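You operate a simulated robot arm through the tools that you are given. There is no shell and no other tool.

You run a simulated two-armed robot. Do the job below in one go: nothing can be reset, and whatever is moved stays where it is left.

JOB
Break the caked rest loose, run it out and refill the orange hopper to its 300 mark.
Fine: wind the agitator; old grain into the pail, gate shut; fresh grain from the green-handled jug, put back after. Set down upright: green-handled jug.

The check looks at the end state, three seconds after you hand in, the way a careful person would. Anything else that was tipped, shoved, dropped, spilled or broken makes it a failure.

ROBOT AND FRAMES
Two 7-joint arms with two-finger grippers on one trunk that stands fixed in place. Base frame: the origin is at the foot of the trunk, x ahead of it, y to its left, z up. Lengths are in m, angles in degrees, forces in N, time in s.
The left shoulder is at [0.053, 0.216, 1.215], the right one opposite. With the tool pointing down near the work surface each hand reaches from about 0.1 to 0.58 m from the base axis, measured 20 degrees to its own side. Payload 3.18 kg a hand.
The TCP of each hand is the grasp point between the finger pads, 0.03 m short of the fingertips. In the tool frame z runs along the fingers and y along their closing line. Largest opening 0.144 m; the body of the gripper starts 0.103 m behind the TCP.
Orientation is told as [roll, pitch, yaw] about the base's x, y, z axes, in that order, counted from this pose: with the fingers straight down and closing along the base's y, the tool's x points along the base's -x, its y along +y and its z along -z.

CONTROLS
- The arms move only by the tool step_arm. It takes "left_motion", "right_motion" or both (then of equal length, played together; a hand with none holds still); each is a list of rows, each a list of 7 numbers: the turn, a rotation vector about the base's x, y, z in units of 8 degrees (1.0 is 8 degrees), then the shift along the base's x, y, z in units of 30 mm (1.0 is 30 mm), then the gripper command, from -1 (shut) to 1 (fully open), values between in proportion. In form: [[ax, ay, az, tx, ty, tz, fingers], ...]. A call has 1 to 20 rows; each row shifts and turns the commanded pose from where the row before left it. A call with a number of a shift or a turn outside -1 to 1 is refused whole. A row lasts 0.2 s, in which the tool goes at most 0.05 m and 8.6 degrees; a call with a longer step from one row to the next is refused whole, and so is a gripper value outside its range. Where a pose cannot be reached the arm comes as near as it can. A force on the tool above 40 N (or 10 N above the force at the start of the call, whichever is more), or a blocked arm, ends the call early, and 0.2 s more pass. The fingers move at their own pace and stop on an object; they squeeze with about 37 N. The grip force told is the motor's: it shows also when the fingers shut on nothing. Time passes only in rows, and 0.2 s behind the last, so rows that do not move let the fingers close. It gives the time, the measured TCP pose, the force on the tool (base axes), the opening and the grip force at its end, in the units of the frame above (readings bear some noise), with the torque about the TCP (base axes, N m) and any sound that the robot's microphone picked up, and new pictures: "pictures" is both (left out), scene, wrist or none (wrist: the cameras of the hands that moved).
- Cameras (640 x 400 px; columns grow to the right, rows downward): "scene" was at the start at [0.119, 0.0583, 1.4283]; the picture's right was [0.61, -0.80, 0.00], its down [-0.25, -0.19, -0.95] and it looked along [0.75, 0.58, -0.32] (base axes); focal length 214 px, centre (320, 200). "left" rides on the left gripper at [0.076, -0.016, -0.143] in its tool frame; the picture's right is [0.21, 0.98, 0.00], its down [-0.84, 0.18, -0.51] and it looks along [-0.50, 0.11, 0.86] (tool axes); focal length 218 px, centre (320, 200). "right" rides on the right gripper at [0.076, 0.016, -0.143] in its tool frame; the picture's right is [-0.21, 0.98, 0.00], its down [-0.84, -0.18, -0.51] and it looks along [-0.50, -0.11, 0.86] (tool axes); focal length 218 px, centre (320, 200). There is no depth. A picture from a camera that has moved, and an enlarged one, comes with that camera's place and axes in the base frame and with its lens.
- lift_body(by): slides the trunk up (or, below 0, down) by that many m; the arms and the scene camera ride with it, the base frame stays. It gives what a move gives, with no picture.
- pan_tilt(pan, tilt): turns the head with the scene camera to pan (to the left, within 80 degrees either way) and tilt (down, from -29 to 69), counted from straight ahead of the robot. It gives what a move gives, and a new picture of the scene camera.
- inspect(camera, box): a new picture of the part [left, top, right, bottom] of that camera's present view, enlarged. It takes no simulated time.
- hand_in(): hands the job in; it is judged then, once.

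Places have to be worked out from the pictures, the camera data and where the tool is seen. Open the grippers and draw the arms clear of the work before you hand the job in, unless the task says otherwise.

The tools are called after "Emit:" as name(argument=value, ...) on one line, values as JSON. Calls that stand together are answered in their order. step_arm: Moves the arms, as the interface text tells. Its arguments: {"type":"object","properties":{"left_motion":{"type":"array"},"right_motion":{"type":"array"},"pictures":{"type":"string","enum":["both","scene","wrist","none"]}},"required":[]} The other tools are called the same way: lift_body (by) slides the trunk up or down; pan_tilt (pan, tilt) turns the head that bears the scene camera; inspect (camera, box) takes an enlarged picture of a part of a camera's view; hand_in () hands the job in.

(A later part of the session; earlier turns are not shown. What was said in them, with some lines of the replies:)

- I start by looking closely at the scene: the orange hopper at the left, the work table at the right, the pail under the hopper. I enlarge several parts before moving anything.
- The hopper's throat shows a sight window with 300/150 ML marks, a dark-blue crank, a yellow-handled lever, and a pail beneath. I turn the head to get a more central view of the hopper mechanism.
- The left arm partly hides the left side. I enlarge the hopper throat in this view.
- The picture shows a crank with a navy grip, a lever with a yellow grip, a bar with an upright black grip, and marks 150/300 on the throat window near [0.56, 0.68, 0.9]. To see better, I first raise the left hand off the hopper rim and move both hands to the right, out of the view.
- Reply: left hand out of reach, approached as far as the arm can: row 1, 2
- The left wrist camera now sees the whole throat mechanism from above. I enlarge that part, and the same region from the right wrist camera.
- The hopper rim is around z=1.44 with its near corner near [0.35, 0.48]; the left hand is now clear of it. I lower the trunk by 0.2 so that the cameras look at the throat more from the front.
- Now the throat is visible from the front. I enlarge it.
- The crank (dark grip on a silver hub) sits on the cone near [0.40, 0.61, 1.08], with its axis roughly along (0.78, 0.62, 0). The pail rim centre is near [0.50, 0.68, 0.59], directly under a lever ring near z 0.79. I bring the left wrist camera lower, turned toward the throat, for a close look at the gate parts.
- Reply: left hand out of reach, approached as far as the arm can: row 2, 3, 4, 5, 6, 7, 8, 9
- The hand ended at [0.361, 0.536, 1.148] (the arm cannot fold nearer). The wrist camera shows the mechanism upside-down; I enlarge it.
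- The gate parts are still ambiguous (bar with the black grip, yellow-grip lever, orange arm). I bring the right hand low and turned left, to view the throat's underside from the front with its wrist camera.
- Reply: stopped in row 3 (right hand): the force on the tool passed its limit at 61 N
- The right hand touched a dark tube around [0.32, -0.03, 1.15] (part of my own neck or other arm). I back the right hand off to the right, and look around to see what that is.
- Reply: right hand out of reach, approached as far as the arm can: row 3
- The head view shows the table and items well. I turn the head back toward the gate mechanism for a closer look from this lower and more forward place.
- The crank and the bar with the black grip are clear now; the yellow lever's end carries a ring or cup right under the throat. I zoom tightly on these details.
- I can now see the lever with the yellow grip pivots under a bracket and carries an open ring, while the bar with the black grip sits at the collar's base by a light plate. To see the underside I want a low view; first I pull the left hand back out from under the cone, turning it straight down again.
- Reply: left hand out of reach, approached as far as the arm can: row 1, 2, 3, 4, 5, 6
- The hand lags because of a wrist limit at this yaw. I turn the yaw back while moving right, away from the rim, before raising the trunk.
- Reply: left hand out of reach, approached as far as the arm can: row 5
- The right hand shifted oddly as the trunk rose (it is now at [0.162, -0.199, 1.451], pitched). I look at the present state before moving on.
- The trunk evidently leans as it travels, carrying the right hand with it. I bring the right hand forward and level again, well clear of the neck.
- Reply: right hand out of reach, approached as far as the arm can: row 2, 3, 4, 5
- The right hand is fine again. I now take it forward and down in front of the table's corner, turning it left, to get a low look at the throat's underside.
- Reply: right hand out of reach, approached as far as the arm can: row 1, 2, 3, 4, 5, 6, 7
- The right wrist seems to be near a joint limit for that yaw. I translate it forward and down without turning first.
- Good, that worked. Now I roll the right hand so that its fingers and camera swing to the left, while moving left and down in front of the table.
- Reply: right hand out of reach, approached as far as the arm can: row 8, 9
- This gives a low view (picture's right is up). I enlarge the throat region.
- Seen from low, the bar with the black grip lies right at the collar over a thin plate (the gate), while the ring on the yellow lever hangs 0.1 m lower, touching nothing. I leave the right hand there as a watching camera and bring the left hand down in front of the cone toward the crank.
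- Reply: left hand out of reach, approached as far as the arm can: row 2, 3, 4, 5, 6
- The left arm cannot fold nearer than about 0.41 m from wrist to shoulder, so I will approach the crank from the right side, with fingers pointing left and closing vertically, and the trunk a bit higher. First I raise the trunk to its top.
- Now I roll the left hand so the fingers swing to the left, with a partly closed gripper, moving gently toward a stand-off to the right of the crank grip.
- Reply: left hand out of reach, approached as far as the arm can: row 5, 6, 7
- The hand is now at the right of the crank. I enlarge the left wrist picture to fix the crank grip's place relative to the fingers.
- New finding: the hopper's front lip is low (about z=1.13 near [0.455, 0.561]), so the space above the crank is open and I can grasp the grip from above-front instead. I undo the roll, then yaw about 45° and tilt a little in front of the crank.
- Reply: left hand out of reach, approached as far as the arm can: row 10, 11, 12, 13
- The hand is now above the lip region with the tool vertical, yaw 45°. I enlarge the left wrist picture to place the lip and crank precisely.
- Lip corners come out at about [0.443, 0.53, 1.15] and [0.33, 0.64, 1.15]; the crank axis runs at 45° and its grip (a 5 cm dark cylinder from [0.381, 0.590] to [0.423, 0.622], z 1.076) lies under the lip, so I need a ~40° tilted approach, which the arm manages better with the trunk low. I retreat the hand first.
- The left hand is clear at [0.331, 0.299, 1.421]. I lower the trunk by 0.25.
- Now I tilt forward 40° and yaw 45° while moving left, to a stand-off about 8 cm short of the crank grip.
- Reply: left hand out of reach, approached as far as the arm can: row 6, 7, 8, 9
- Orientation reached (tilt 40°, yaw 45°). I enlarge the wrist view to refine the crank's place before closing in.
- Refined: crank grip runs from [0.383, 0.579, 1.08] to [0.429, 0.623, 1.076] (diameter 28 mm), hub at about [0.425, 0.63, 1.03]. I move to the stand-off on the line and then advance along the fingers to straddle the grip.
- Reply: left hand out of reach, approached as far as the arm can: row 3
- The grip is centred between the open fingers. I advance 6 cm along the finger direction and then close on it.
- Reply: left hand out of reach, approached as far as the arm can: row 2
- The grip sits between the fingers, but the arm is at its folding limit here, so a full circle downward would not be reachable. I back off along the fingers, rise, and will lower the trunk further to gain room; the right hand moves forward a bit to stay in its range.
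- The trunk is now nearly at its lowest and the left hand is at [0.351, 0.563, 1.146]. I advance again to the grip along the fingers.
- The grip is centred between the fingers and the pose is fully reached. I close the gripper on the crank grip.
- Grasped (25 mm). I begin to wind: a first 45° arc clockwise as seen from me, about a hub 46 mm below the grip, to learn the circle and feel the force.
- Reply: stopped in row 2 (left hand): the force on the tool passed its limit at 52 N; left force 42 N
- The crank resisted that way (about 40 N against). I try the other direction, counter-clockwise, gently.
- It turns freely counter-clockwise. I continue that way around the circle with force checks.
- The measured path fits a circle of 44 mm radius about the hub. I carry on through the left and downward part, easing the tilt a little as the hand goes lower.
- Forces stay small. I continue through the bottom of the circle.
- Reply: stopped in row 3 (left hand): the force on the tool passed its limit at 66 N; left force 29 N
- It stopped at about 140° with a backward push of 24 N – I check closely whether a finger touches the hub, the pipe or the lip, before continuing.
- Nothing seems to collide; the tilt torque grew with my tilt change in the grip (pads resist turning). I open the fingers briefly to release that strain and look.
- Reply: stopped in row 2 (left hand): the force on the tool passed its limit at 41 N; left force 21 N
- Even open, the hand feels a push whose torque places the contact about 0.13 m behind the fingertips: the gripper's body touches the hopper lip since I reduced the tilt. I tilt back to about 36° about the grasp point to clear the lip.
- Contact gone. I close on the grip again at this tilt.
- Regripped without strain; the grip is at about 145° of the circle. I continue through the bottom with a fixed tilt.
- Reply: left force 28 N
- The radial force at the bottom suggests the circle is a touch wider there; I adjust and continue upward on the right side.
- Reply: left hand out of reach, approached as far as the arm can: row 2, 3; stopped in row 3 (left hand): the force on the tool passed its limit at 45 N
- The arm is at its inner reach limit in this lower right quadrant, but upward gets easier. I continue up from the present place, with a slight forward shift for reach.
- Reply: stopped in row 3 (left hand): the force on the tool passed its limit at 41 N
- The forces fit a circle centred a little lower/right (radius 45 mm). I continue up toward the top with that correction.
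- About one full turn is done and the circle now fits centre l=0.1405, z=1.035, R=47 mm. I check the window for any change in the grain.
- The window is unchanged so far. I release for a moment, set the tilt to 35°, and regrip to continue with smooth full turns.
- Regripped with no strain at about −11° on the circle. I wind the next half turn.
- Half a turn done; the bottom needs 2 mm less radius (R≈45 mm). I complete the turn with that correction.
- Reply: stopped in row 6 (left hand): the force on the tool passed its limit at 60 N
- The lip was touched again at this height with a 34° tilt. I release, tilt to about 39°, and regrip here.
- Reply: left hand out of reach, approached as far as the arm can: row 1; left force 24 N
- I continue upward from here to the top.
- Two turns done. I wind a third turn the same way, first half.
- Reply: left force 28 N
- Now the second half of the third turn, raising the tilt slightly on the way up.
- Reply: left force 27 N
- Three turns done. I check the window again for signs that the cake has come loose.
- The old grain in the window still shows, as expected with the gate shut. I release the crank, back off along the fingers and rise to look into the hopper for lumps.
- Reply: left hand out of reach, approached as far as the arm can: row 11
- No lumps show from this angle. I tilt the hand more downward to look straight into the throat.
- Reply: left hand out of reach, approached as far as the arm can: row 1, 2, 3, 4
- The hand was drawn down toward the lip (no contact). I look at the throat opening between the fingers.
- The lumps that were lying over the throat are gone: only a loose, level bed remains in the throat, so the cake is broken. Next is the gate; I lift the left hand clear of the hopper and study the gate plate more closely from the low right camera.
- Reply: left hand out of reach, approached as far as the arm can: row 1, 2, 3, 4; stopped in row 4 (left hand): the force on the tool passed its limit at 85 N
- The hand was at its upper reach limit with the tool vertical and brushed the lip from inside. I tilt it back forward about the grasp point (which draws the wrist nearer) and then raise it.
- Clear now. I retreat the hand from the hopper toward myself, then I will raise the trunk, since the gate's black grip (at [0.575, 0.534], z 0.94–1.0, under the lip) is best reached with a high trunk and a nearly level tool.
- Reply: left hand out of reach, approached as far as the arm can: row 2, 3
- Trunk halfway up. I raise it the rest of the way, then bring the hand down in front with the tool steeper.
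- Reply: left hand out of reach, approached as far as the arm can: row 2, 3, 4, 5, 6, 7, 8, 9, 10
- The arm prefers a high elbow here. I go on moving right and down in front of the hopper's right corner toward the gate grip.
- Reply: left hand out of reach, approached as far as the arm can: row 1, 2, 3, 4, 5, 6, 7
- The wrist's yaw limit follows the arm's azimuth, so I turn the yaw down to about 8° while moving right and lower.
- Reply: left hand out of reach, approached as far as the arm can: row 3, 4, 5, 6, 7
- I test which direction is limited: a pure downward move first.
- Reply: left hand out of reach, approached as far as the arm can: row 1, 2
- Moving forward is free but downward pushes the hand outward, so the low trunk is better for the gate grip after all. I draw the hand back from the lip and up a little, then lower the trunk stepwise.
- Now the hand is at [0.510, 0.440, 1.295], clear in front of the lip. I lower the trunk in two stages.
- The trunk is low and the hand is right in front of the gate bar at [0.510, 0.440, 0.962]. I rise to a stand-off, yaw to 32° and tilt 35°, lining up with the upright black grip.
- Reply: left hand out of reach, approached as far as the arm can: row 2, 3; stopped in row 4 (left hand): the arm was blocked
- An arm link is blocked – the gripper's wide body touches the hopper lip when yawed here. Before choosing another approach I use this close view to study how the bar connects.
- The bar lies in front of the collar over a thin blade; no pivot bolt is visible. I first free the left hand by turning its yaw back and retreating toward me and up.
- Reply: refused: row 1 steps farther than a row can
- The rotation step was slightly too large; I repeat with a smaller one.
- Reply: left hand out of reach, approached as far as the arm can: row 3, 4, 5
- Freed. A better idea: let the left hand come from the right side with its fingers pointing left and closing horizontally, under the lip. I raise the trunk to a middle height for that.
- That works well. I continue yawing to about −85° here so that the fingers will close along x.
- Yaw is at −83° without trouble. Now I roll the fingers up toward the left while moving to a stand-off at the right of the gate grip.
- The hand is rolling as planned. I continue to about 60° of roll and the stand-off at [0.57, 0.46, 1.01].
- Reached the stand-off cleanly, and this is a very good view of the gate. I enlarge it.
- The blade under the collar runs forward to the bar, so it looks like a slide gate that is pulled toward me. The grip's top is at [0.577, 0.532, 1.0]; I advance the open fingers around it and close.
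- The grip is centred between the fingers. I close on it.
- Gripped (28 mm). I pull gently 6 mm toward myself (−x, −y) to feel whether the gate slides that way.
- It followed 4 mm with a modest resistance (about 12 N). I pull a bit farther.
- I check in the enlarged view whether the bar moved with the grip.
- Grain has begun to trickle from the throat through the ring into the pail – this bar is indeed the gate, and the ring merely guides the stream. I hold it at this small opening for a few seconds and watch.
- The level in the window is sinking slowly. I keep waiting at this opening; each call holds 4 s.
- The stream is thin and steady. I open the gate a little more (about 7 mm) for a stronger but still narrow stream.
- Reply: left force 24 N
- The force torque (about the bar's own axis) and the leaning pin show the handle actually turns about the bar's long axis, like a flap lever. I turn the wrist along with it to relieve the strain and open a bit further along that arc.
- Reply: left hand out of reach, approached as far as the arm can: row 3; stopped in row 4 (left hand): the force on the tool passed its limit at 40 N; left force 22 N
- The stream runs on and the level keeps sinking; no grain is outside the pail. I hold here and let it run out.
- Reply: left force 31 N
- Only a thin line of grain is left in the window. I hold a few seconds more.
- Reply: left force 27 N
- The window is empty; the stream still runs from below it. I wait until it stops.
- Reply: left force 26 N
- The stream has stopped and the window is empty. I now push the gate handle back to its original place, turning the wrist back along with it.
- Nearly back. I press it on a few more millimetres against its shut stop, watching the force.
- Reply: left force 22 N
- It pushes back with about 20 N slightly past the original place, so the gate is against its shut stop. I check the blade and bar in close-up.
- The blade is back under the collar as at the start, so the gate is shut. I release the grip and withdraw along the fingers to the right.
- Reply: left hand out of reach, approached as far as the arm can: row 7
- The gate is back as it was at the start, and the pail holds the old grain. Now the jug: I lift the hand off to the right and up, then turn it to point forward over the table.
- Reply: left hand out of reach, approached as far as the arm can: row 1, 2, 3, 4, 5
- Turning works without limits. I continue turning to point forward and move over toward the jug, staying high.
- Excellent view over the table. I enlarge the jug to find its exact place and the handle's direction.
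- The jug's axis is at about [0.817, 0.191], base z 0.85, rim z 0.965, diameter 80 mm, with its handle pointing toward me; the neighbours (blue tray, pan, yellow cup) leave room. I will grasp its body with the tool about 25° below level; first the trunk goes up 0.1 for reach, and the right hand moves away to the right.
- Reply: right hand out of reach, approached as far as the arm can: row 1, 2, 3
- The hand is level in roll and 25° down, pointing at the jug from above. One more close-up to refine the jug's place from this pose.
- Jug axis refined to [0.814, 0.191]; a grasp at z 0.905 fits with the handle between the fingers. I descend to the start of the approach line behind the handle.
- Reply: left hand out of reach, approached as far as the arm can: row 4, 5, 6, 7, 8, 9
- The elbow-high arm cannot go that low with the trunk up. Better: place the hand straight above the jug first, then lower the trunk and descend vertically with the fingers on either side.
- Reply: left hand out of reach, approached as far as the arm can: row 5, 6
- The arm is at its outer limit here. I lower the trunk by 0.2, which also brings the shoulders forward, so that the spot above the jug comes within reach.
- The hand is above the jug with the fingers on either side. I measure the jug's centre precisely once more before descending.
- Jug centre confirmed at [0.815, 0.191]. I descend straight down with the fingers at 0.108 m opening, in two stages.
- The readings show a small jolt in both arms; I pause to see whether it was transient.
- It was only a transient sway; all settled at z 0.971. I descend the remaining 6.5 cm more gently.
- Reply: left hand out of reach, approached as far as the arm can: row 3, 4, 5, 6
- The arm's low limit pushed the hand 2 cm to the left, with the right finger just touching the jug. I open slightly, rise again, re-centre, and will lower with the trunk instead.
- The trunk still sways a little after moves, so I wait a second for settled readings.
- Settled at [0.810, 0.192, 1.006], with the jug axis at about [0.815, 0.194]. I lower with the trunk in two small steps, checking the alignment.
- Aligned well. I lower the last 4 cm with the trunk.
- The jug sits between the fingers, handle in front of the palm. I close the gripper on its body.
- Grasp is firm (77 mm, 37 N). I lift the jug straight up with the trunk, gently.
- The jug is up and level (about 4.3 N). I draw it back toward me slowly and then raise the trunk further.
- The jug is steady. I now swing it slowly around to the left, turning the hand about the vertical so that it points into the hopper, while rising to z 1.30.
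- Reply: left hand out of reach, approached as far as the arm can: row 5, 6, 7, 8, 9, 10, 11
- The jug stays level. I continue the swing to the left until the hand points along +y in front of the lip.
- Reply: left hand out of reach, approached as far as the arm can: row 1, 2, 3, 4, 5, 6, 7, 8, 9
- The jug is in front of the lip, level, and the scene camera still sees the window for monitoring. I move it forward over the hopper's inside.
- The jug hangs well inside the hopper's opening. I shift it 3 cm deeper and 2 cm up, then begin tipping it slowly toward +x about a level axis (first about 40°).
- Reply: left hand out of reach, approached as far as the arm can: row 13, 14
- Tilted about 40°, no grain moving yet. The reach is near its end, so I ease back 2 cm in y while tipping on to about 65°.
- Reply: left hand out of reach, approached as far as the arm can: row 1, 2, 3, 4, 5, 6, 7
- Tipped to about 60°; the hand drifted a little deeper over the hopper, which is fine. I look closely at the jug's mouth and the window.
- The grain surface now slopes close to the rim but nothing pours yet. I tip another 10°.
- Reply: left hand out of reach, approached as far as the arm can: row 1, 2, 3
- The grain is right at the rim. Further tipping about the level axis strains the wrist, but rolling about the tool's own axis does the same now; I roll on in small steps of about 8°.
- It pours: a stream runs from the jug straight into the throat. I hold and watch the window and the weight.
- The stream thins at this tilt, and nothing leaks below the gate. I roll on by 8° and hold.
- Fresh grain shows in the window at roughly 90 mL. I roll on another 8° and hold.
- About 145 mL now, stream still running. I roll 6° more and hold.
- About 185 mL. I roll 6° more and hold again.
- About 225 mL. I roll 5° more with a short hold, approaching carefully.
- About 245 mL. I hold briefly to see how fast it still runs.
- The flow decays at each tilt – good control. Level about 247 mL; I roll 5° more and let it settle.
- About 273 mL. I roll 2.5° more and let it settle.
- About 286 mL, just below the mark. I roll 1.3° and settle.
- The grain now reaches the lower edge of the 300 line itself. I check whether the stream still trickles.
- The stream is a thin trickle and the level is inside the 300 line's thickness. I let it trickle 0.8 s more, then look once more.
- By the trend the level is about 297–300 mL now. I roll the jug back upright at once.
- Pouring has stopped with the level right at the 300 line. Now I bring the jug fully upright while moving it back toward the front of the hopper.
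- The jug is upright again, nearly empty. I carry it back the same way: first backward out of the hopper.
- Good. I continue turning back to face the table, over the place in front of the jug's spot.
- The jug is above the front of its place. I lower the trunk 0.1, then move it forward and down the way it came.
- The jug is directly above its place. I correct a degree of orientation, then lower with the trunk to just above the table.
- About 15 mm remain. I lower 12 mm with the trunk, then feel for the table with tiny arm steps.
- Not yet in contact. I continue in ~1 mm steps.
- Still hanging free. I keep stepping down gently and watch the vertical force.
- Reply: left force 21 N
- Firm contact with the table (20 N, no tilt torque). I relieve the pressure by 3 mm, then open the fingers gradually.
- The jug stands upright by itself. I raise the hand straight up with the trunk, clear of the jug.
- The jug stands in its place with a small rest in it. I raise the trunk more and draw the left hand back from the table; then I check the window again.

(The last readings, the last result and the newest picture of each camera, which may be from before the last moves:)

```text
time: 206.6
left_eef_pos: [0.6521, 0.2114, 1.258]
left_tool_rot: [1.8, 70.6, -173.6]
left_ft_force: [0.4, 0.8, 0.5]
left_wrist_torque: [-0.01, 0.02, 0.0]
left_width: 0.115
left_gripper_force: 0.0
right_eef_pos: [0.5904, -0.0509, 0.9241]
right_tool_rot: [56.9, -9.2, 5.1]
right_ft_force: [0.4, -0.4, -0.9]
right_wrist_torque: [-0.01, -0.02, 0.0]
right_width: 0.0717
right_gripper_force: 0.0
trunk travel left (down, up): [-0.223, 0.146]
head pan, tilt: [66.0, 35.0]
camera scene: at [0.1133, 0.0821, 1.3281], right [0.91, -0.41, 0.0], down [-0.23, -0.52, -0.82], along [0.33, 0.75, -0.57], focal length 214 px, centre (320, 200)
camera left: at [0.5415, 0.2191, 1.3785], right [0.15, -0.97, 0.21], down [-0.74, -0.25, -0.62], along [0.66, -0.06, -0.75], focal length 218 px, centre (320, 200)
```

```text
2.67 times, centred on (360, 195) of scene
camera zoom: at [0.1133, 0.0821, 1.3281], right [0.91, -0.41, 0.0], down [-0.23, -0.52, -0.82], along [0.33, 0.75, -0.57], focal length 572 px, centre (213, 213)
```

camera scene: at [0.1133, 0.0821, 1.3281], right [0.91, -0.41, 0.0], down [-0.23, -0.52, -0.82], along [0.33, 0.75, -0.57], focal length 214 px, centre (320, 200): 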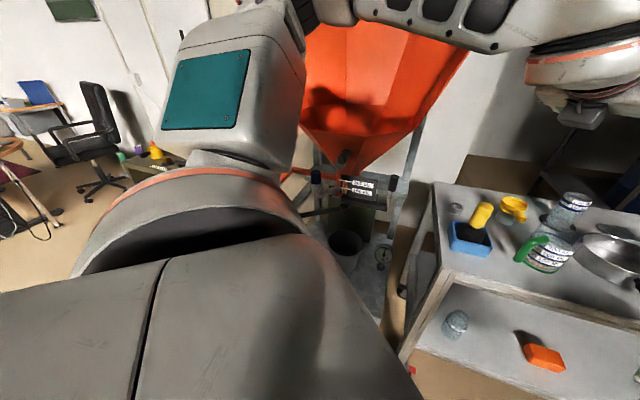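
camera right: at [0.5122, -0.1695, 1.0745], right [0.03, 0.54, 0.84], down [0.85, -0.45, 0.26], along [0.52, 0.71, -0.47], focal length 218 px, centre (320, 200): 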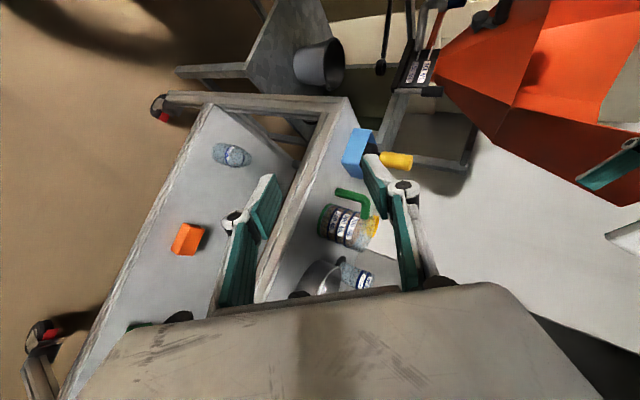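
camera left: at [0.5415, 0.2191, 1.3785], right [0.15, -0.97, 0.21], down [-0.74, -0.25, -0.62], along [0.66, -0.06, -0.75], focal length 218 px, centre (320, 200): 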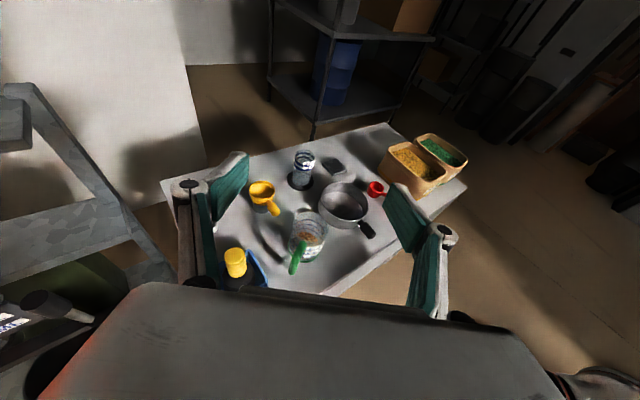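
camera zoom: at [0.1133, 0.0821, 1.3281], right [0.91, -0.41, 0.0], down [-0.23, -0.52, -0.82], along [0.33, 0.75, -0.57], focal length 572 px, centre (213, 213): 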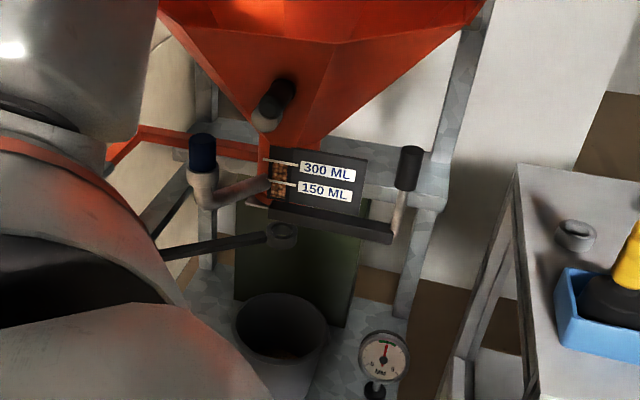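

Everything looks in order. I zoom on the window once more, on the jug, and on the floor and plate around the pail for any spill.

Emit:
inspect(camera="scene", box=[335, 170, 363, 198])

Emit:
inspect(camera="left", box=[230, 140, 400, 300])

Emit:
inspect(camera="scene", box=[310, 200, 420, 320])

```text
14.29 times, centred on (349, 184) of scene
camera zoom: at [0.1133, 0.0821, 1.3281], right [0.91, -0.41, 0.0], down [-0.23, -0.52, -0.82], along [0.33, 0.75, -0.57], focal length 3064 px, centre (-94, 429)
```

zoom: 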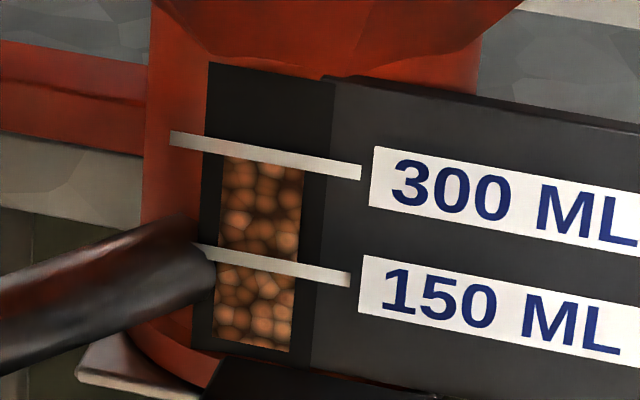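

```text
2.50 times, centred on (315, 220) of left
camera zoom: at [0.5415, 0.2191, 1.3785], right [0.15, -0.97, 0.21], down [-0.74, -0.25, -0.62], along [0.66, -0.06, -0.75], focal length 546 px, centre (332, 150)
```

zoom: 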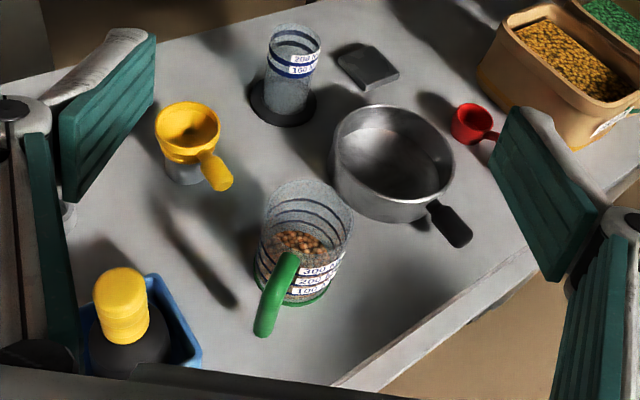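

```text
3.33 times, centred on (365, 260) of scene
camera zoom: at [0.1133, 0.0821, 1.3281], right [0.91, -0.41, 0.0], down [-0.23, -0.52, -0.82], along [0.33, 0.75, -0.57], focal length 715 px, centre (170, 0)
```

zoom: 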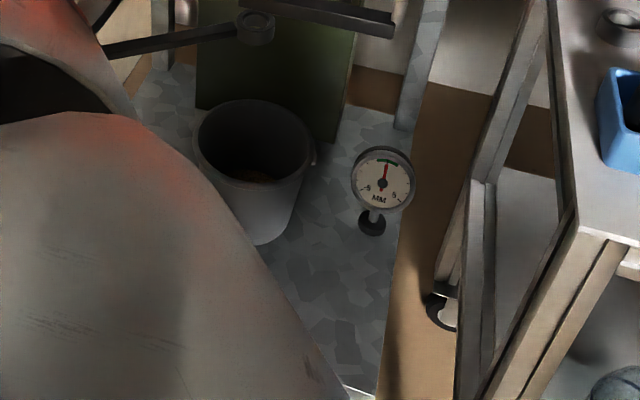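

No spill is visible and the level sits within the 300 line. As a cross-check I look at how much is left in the jug.

Emit:
inspect(camera="scene", box=[500, 210, 600, 290])

Emit:
inspect(camera="right", box=[300, 170, 420, 270])

```text
5.00 times, centred on (550, 250) of scene
camera zoom: at [0.1133, 0.0821, 1.3281], right [0.91, -0.41, 0.0], down [-0.23, -0.52, -0.82], along [0.33, 0.75, -0.57], focal length 1072 px, centre (-830, -50)
```

zoom: 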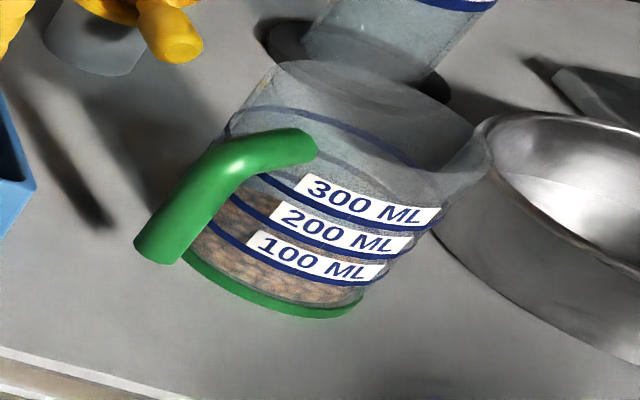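

```text
4.00 times, centred on (360, 220) of right
camera zoom: at [0.5099, -0.1695, 1.0037], right [0.03, 0.54, 0.84], down [0.85, -0.45, 0.26], along [0.52, 0.71, -0.47], focal length 873 px, centre (160, 120)
```

zoom: 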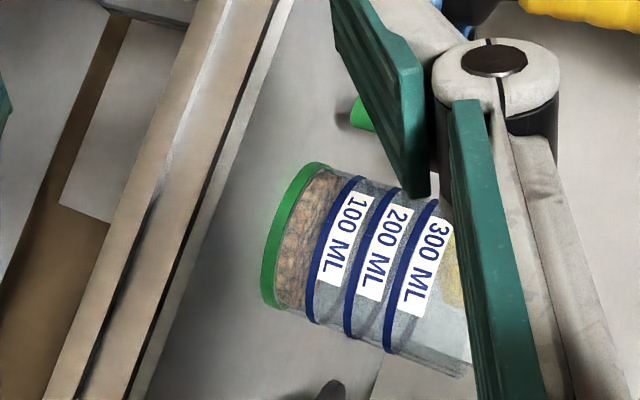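

The rest in the jug (well under 100 mL) agrees with about 300 mL poured. Now I open both grippers and draw both hands clear: the left back toward me, the right rolled back, up and away from the table.

Emit:
step_arm(left_motion=[[0, 0, 0, -0.3, 0.1, 0.2, 1], [0, 0, 0, -0.4, 0.1, 0.2, 1], [0, 0, 0, -0.4, 0.1, 0.2, 1], [0, 0, 0, -0.4, 0.1, 0.2, 1], [0, 0, 0, -0.4, 0.1, 0.2, 1], [0, 0, 0, -0.4, 0.1, 0.2, 1], [0, 0, 0, -0.3, 0, 0.1, 1], [0, 0, 0, 0, 0, 0, 1]], right_motion=[[-0.8, 0, 0, 0, -0.4, 0.5, 1], [-0.9, 0, 0, 0, -0.5, 0.6, 1], [-0.9, 0, 0, 0, -0.5, 0.6, 1], [-0.9, 0, 0, -0.2, -0.5, 0.6, 1], [-0.9, 0, 0, -0.3, -0.5, 0.6, 1], [-0.9, 0, 0, -0.4, -0.5, 0.6, 1], [-0.9, 0, 0, -0.5, -0.4, 0.5, 1], [-0.5, 0, 0, -0.5, -0.2, 0.3, 1]], pictures="both")

```text
time: 208.4
left_eef_pos: [0.5751, 0.2301, 1.2965]
left_tool_rot: [1.8, 70.6, -173.6]
left_ft_force: [0.1, 1.0, -0.7]
left_wrist_torque: [-0.01, -0.02, 0.01]
left_width: 0.1441
left_gripper_force: 0.0
right_eef_pos: [0.5341, -0.1565, 1.0523]
right_tool_rot: [3.4, -1.4, 10.4]
right_ft_force: [0.0, 0.2, 0.3]
right_wrist_torque: [0.01, -0.01, 0.02]
right_width: 0.1441
right_gripper_force: 0.1
trunk travel left (down, up): [-0.223, 0.146]
head pan, tilt: [66.0, 35.0]
camera scene: at [0.1133, 0.0823, 1.3281], right [0.91, -0.41, 0.0], down [-0.23, -0.52, -0.82], along [0.33, 0.75, -0.57], focal length 214 px, centre (320, 200)
camera right: at [0.4539, -0.1633, 1.1963], right [0.03, 1.0, 0.06], down [0.85, -0.06, 0.52], along [0.52, 0.04, -0.85], focal length 218 px, centre (320, 200)
camera left: at [0.4647, 0.2379, 1.4163], right [0.15, -0.97, 0.21], down [-0.74, -0.25, -0.62], along [0.66, -0.06, -0.75], focal length 218 px, centre (320, 200)
```

scene: 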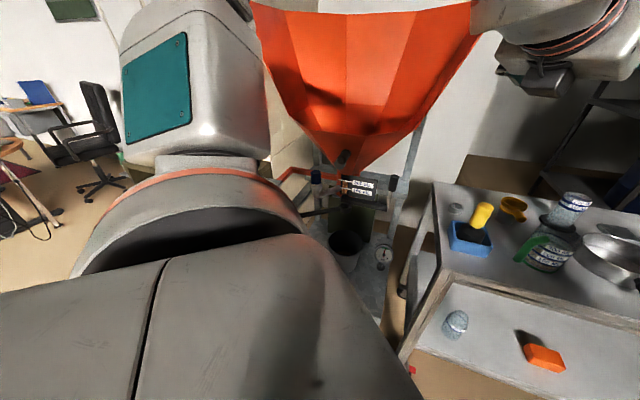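
right: 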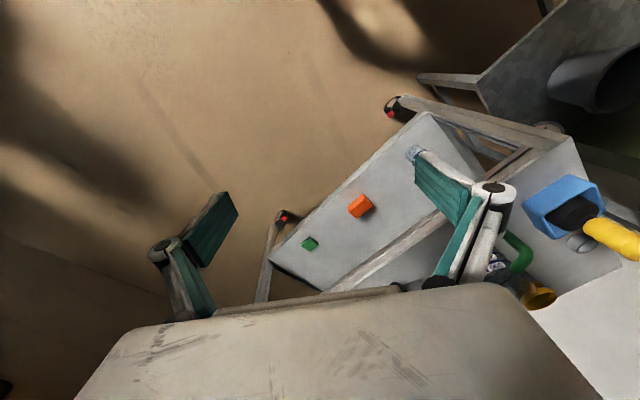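
left: 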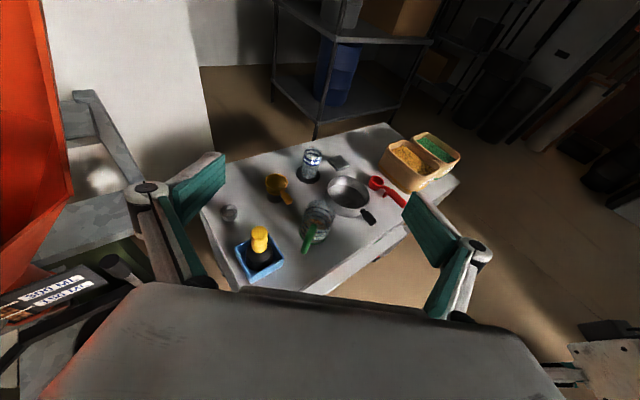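

Both hands are open and clear. I retreat them a little further and take a last overall look before handing in.

Emit:
step_arm(left_motion=[[0, 0, 0, -0.3, 0, 0.2, 1], [0, 0, 0, -0.4, 0, 0.2, 1], [0, 0, 0, -0.4, 0, 0.2, 1], [0, 0, 0, -0.3, 0, 0.1, 1]], right_motion=[[0, 0, 0, -0.4, 0, 0.3, 1], [0, 0, 0, -0.6, 0, 0.4, 1], [0, 0, 0, -0.6, 0, 0.4, 1], [0, 0, 0, -0.4, 0, 0.3, 1]], pictures="none")

Emit:
pan_tilt(pan=50, tilt=35)

Emit:
inspect(camera="scene", box=[180, 60, 380, 260])

Emit:
inspect(camera="scene", box=[340, 120, 640, 320])

```text
time: 209.4
left_eef_pos: [0.5311, 0.2292, 1.3174]
left_tool_rot: [1.7, 70.6, -173.8]
left_ft_force: [-0.4, 0.9, 0.0]
left_wrist_torque: [0.0, 0.0, 0.0]
left_width: 0.1441
left_gripper_force: 0.0
right_eef_pos: [0.4742, -0.1565, 1.0953]
right_tool_rot: [3.4, -1.5, 10.4]
right_ft_force: [0.5, 0.2, 0.4]
right_wrist_torque: [-0.02, 0.0, 0.03]
right_width: 0.1441
right_gripper_force: 0.0
trunk travel left (down, up): [-0.223, 0.146]
head pan, tilt: [66.0, 35.0]
```

```text
time: 210.2
left_eef_pos: [0.5311, 0.2293, 1.3167]
left_tool_rot: [1.6, 70.6, -173.6]
left_ft_force: [-0.2, -0.1, 0.6]
left_wrist_torque: [-0.03, -0.02, 0.0]
left_width: 0.1439
left_gripper_force: 0.0
right_eef_pos: [0.4751, -0.1548, 1.0946]
right_tool_rot: [3.5, -1.5, 10.4]
right_ft_force: [0.4, -0.3, -0.3]
right_wrist_torque: [-0.01, -0.01, 0.01]
right_width: 0.1442
right_gripper_force: 0.0
trunk travel left (down, up): [-0.223, 0.146]
head pan, tilt: [50.0, 35.0]
camera scene: at [0.1342, 0.0693, 1.3281], right [0.77, -0.64, 0.0], down [-0.37, -0.44, -0.82], along [0.53, 0.63, -0.57], focal length 214 px, centre (320, 200)
```

scene: 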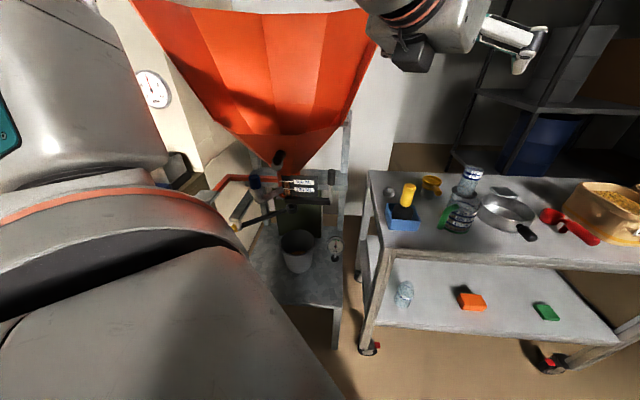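

```text
2.00 times, centred on (280, 160) of scene
camera zoom: at [0.1342, 0.0693, 1.3281], right [0.77, -0.64, 0.0], down [-0.37, -0.44, -0.82], along [0.53, 0.63, -0.57], focal length 429 px, centre (400, 280)
```

zoom: 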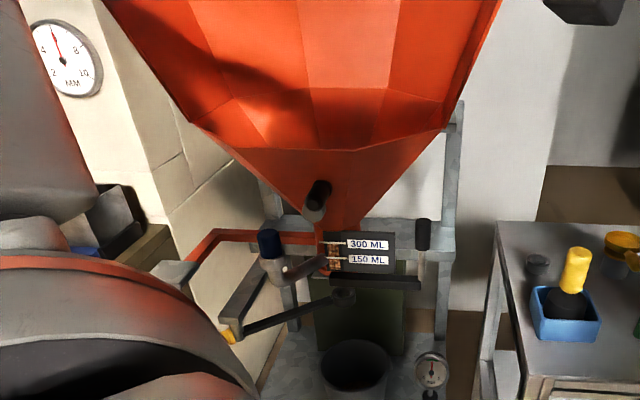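

```text
2.00 times, centred on (490, 220) of scene
camera zoom: at [0.1342, 0.0693, 1.3281], right [0.77, -0.64, 0.0], down [-0.37, -0.44, -0.82], along [0.53, 0.63, -0.57], focal length 429 px, centre (-20, 160)
```

zoom: 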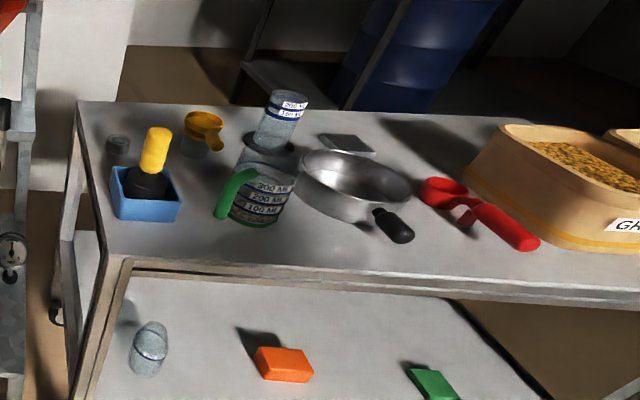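

All items stand as before, the jug upright in its place. A final zoom on the window confirms the level.

Emit:
inspect(camera="scene", box=[278, 172, 306, 200])

```text
14.29 times, centred on (292, 186) of scene
camera zoom: at [0.1342, 0.0693, 1.3281], right [0.77, -0.64, 0.0], down [-0.37, -0.44, -0.82], along [0.53, 0.63, -0.57], focal length 3064 px, centre (720, 400)
```

zoom: 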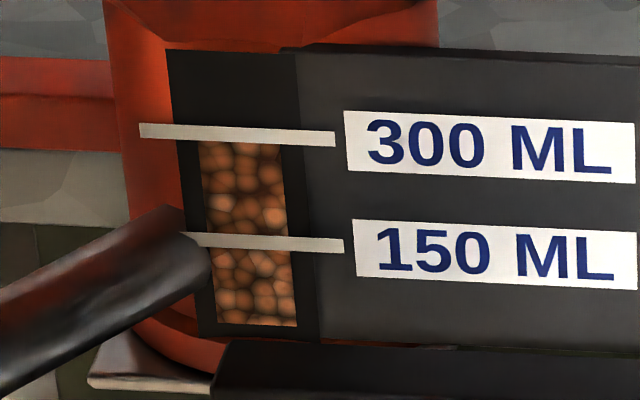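

The fresh grain reaches the 300 line. The gate is shut, the old grain is in the pail, the jug is back upright, and both hands are open and clear, so I hand in.

Emit:
hand_in()

```text
The job is handed in.
```

I handed the job in: the orange hopper is refilled to its 300 mark, and the green-handled jug is back upright in its place. I don't have the result of the check.

- **Caked rest:** I wound the agitator crank about three turns. The lumps I had seen over the throat were gone afterwards.
- **Old grain:** I opened the gate, let the grain run into the pail until the stream stopped, and pushed the gate back against its shut stop. Nothing leaked below it during the refill.
- **Refill:** The level sits behind the thickness of the 300 line, so I can only read it as roughly 290–310 mL. From how it rose while I poured, I put it close to 300. A small rest is left in the jug.
- **Bumps on the way:** The left hand touched the hopper lip a few times. A finger moved the jug a few millimetres before I picked it up. The right hand hit a part of the robot, probably the neck, early on. I saw no spill and nothing tipped or out of place in the last pictures.

Both grippers are open and the arms are clear of the hopper and the table.
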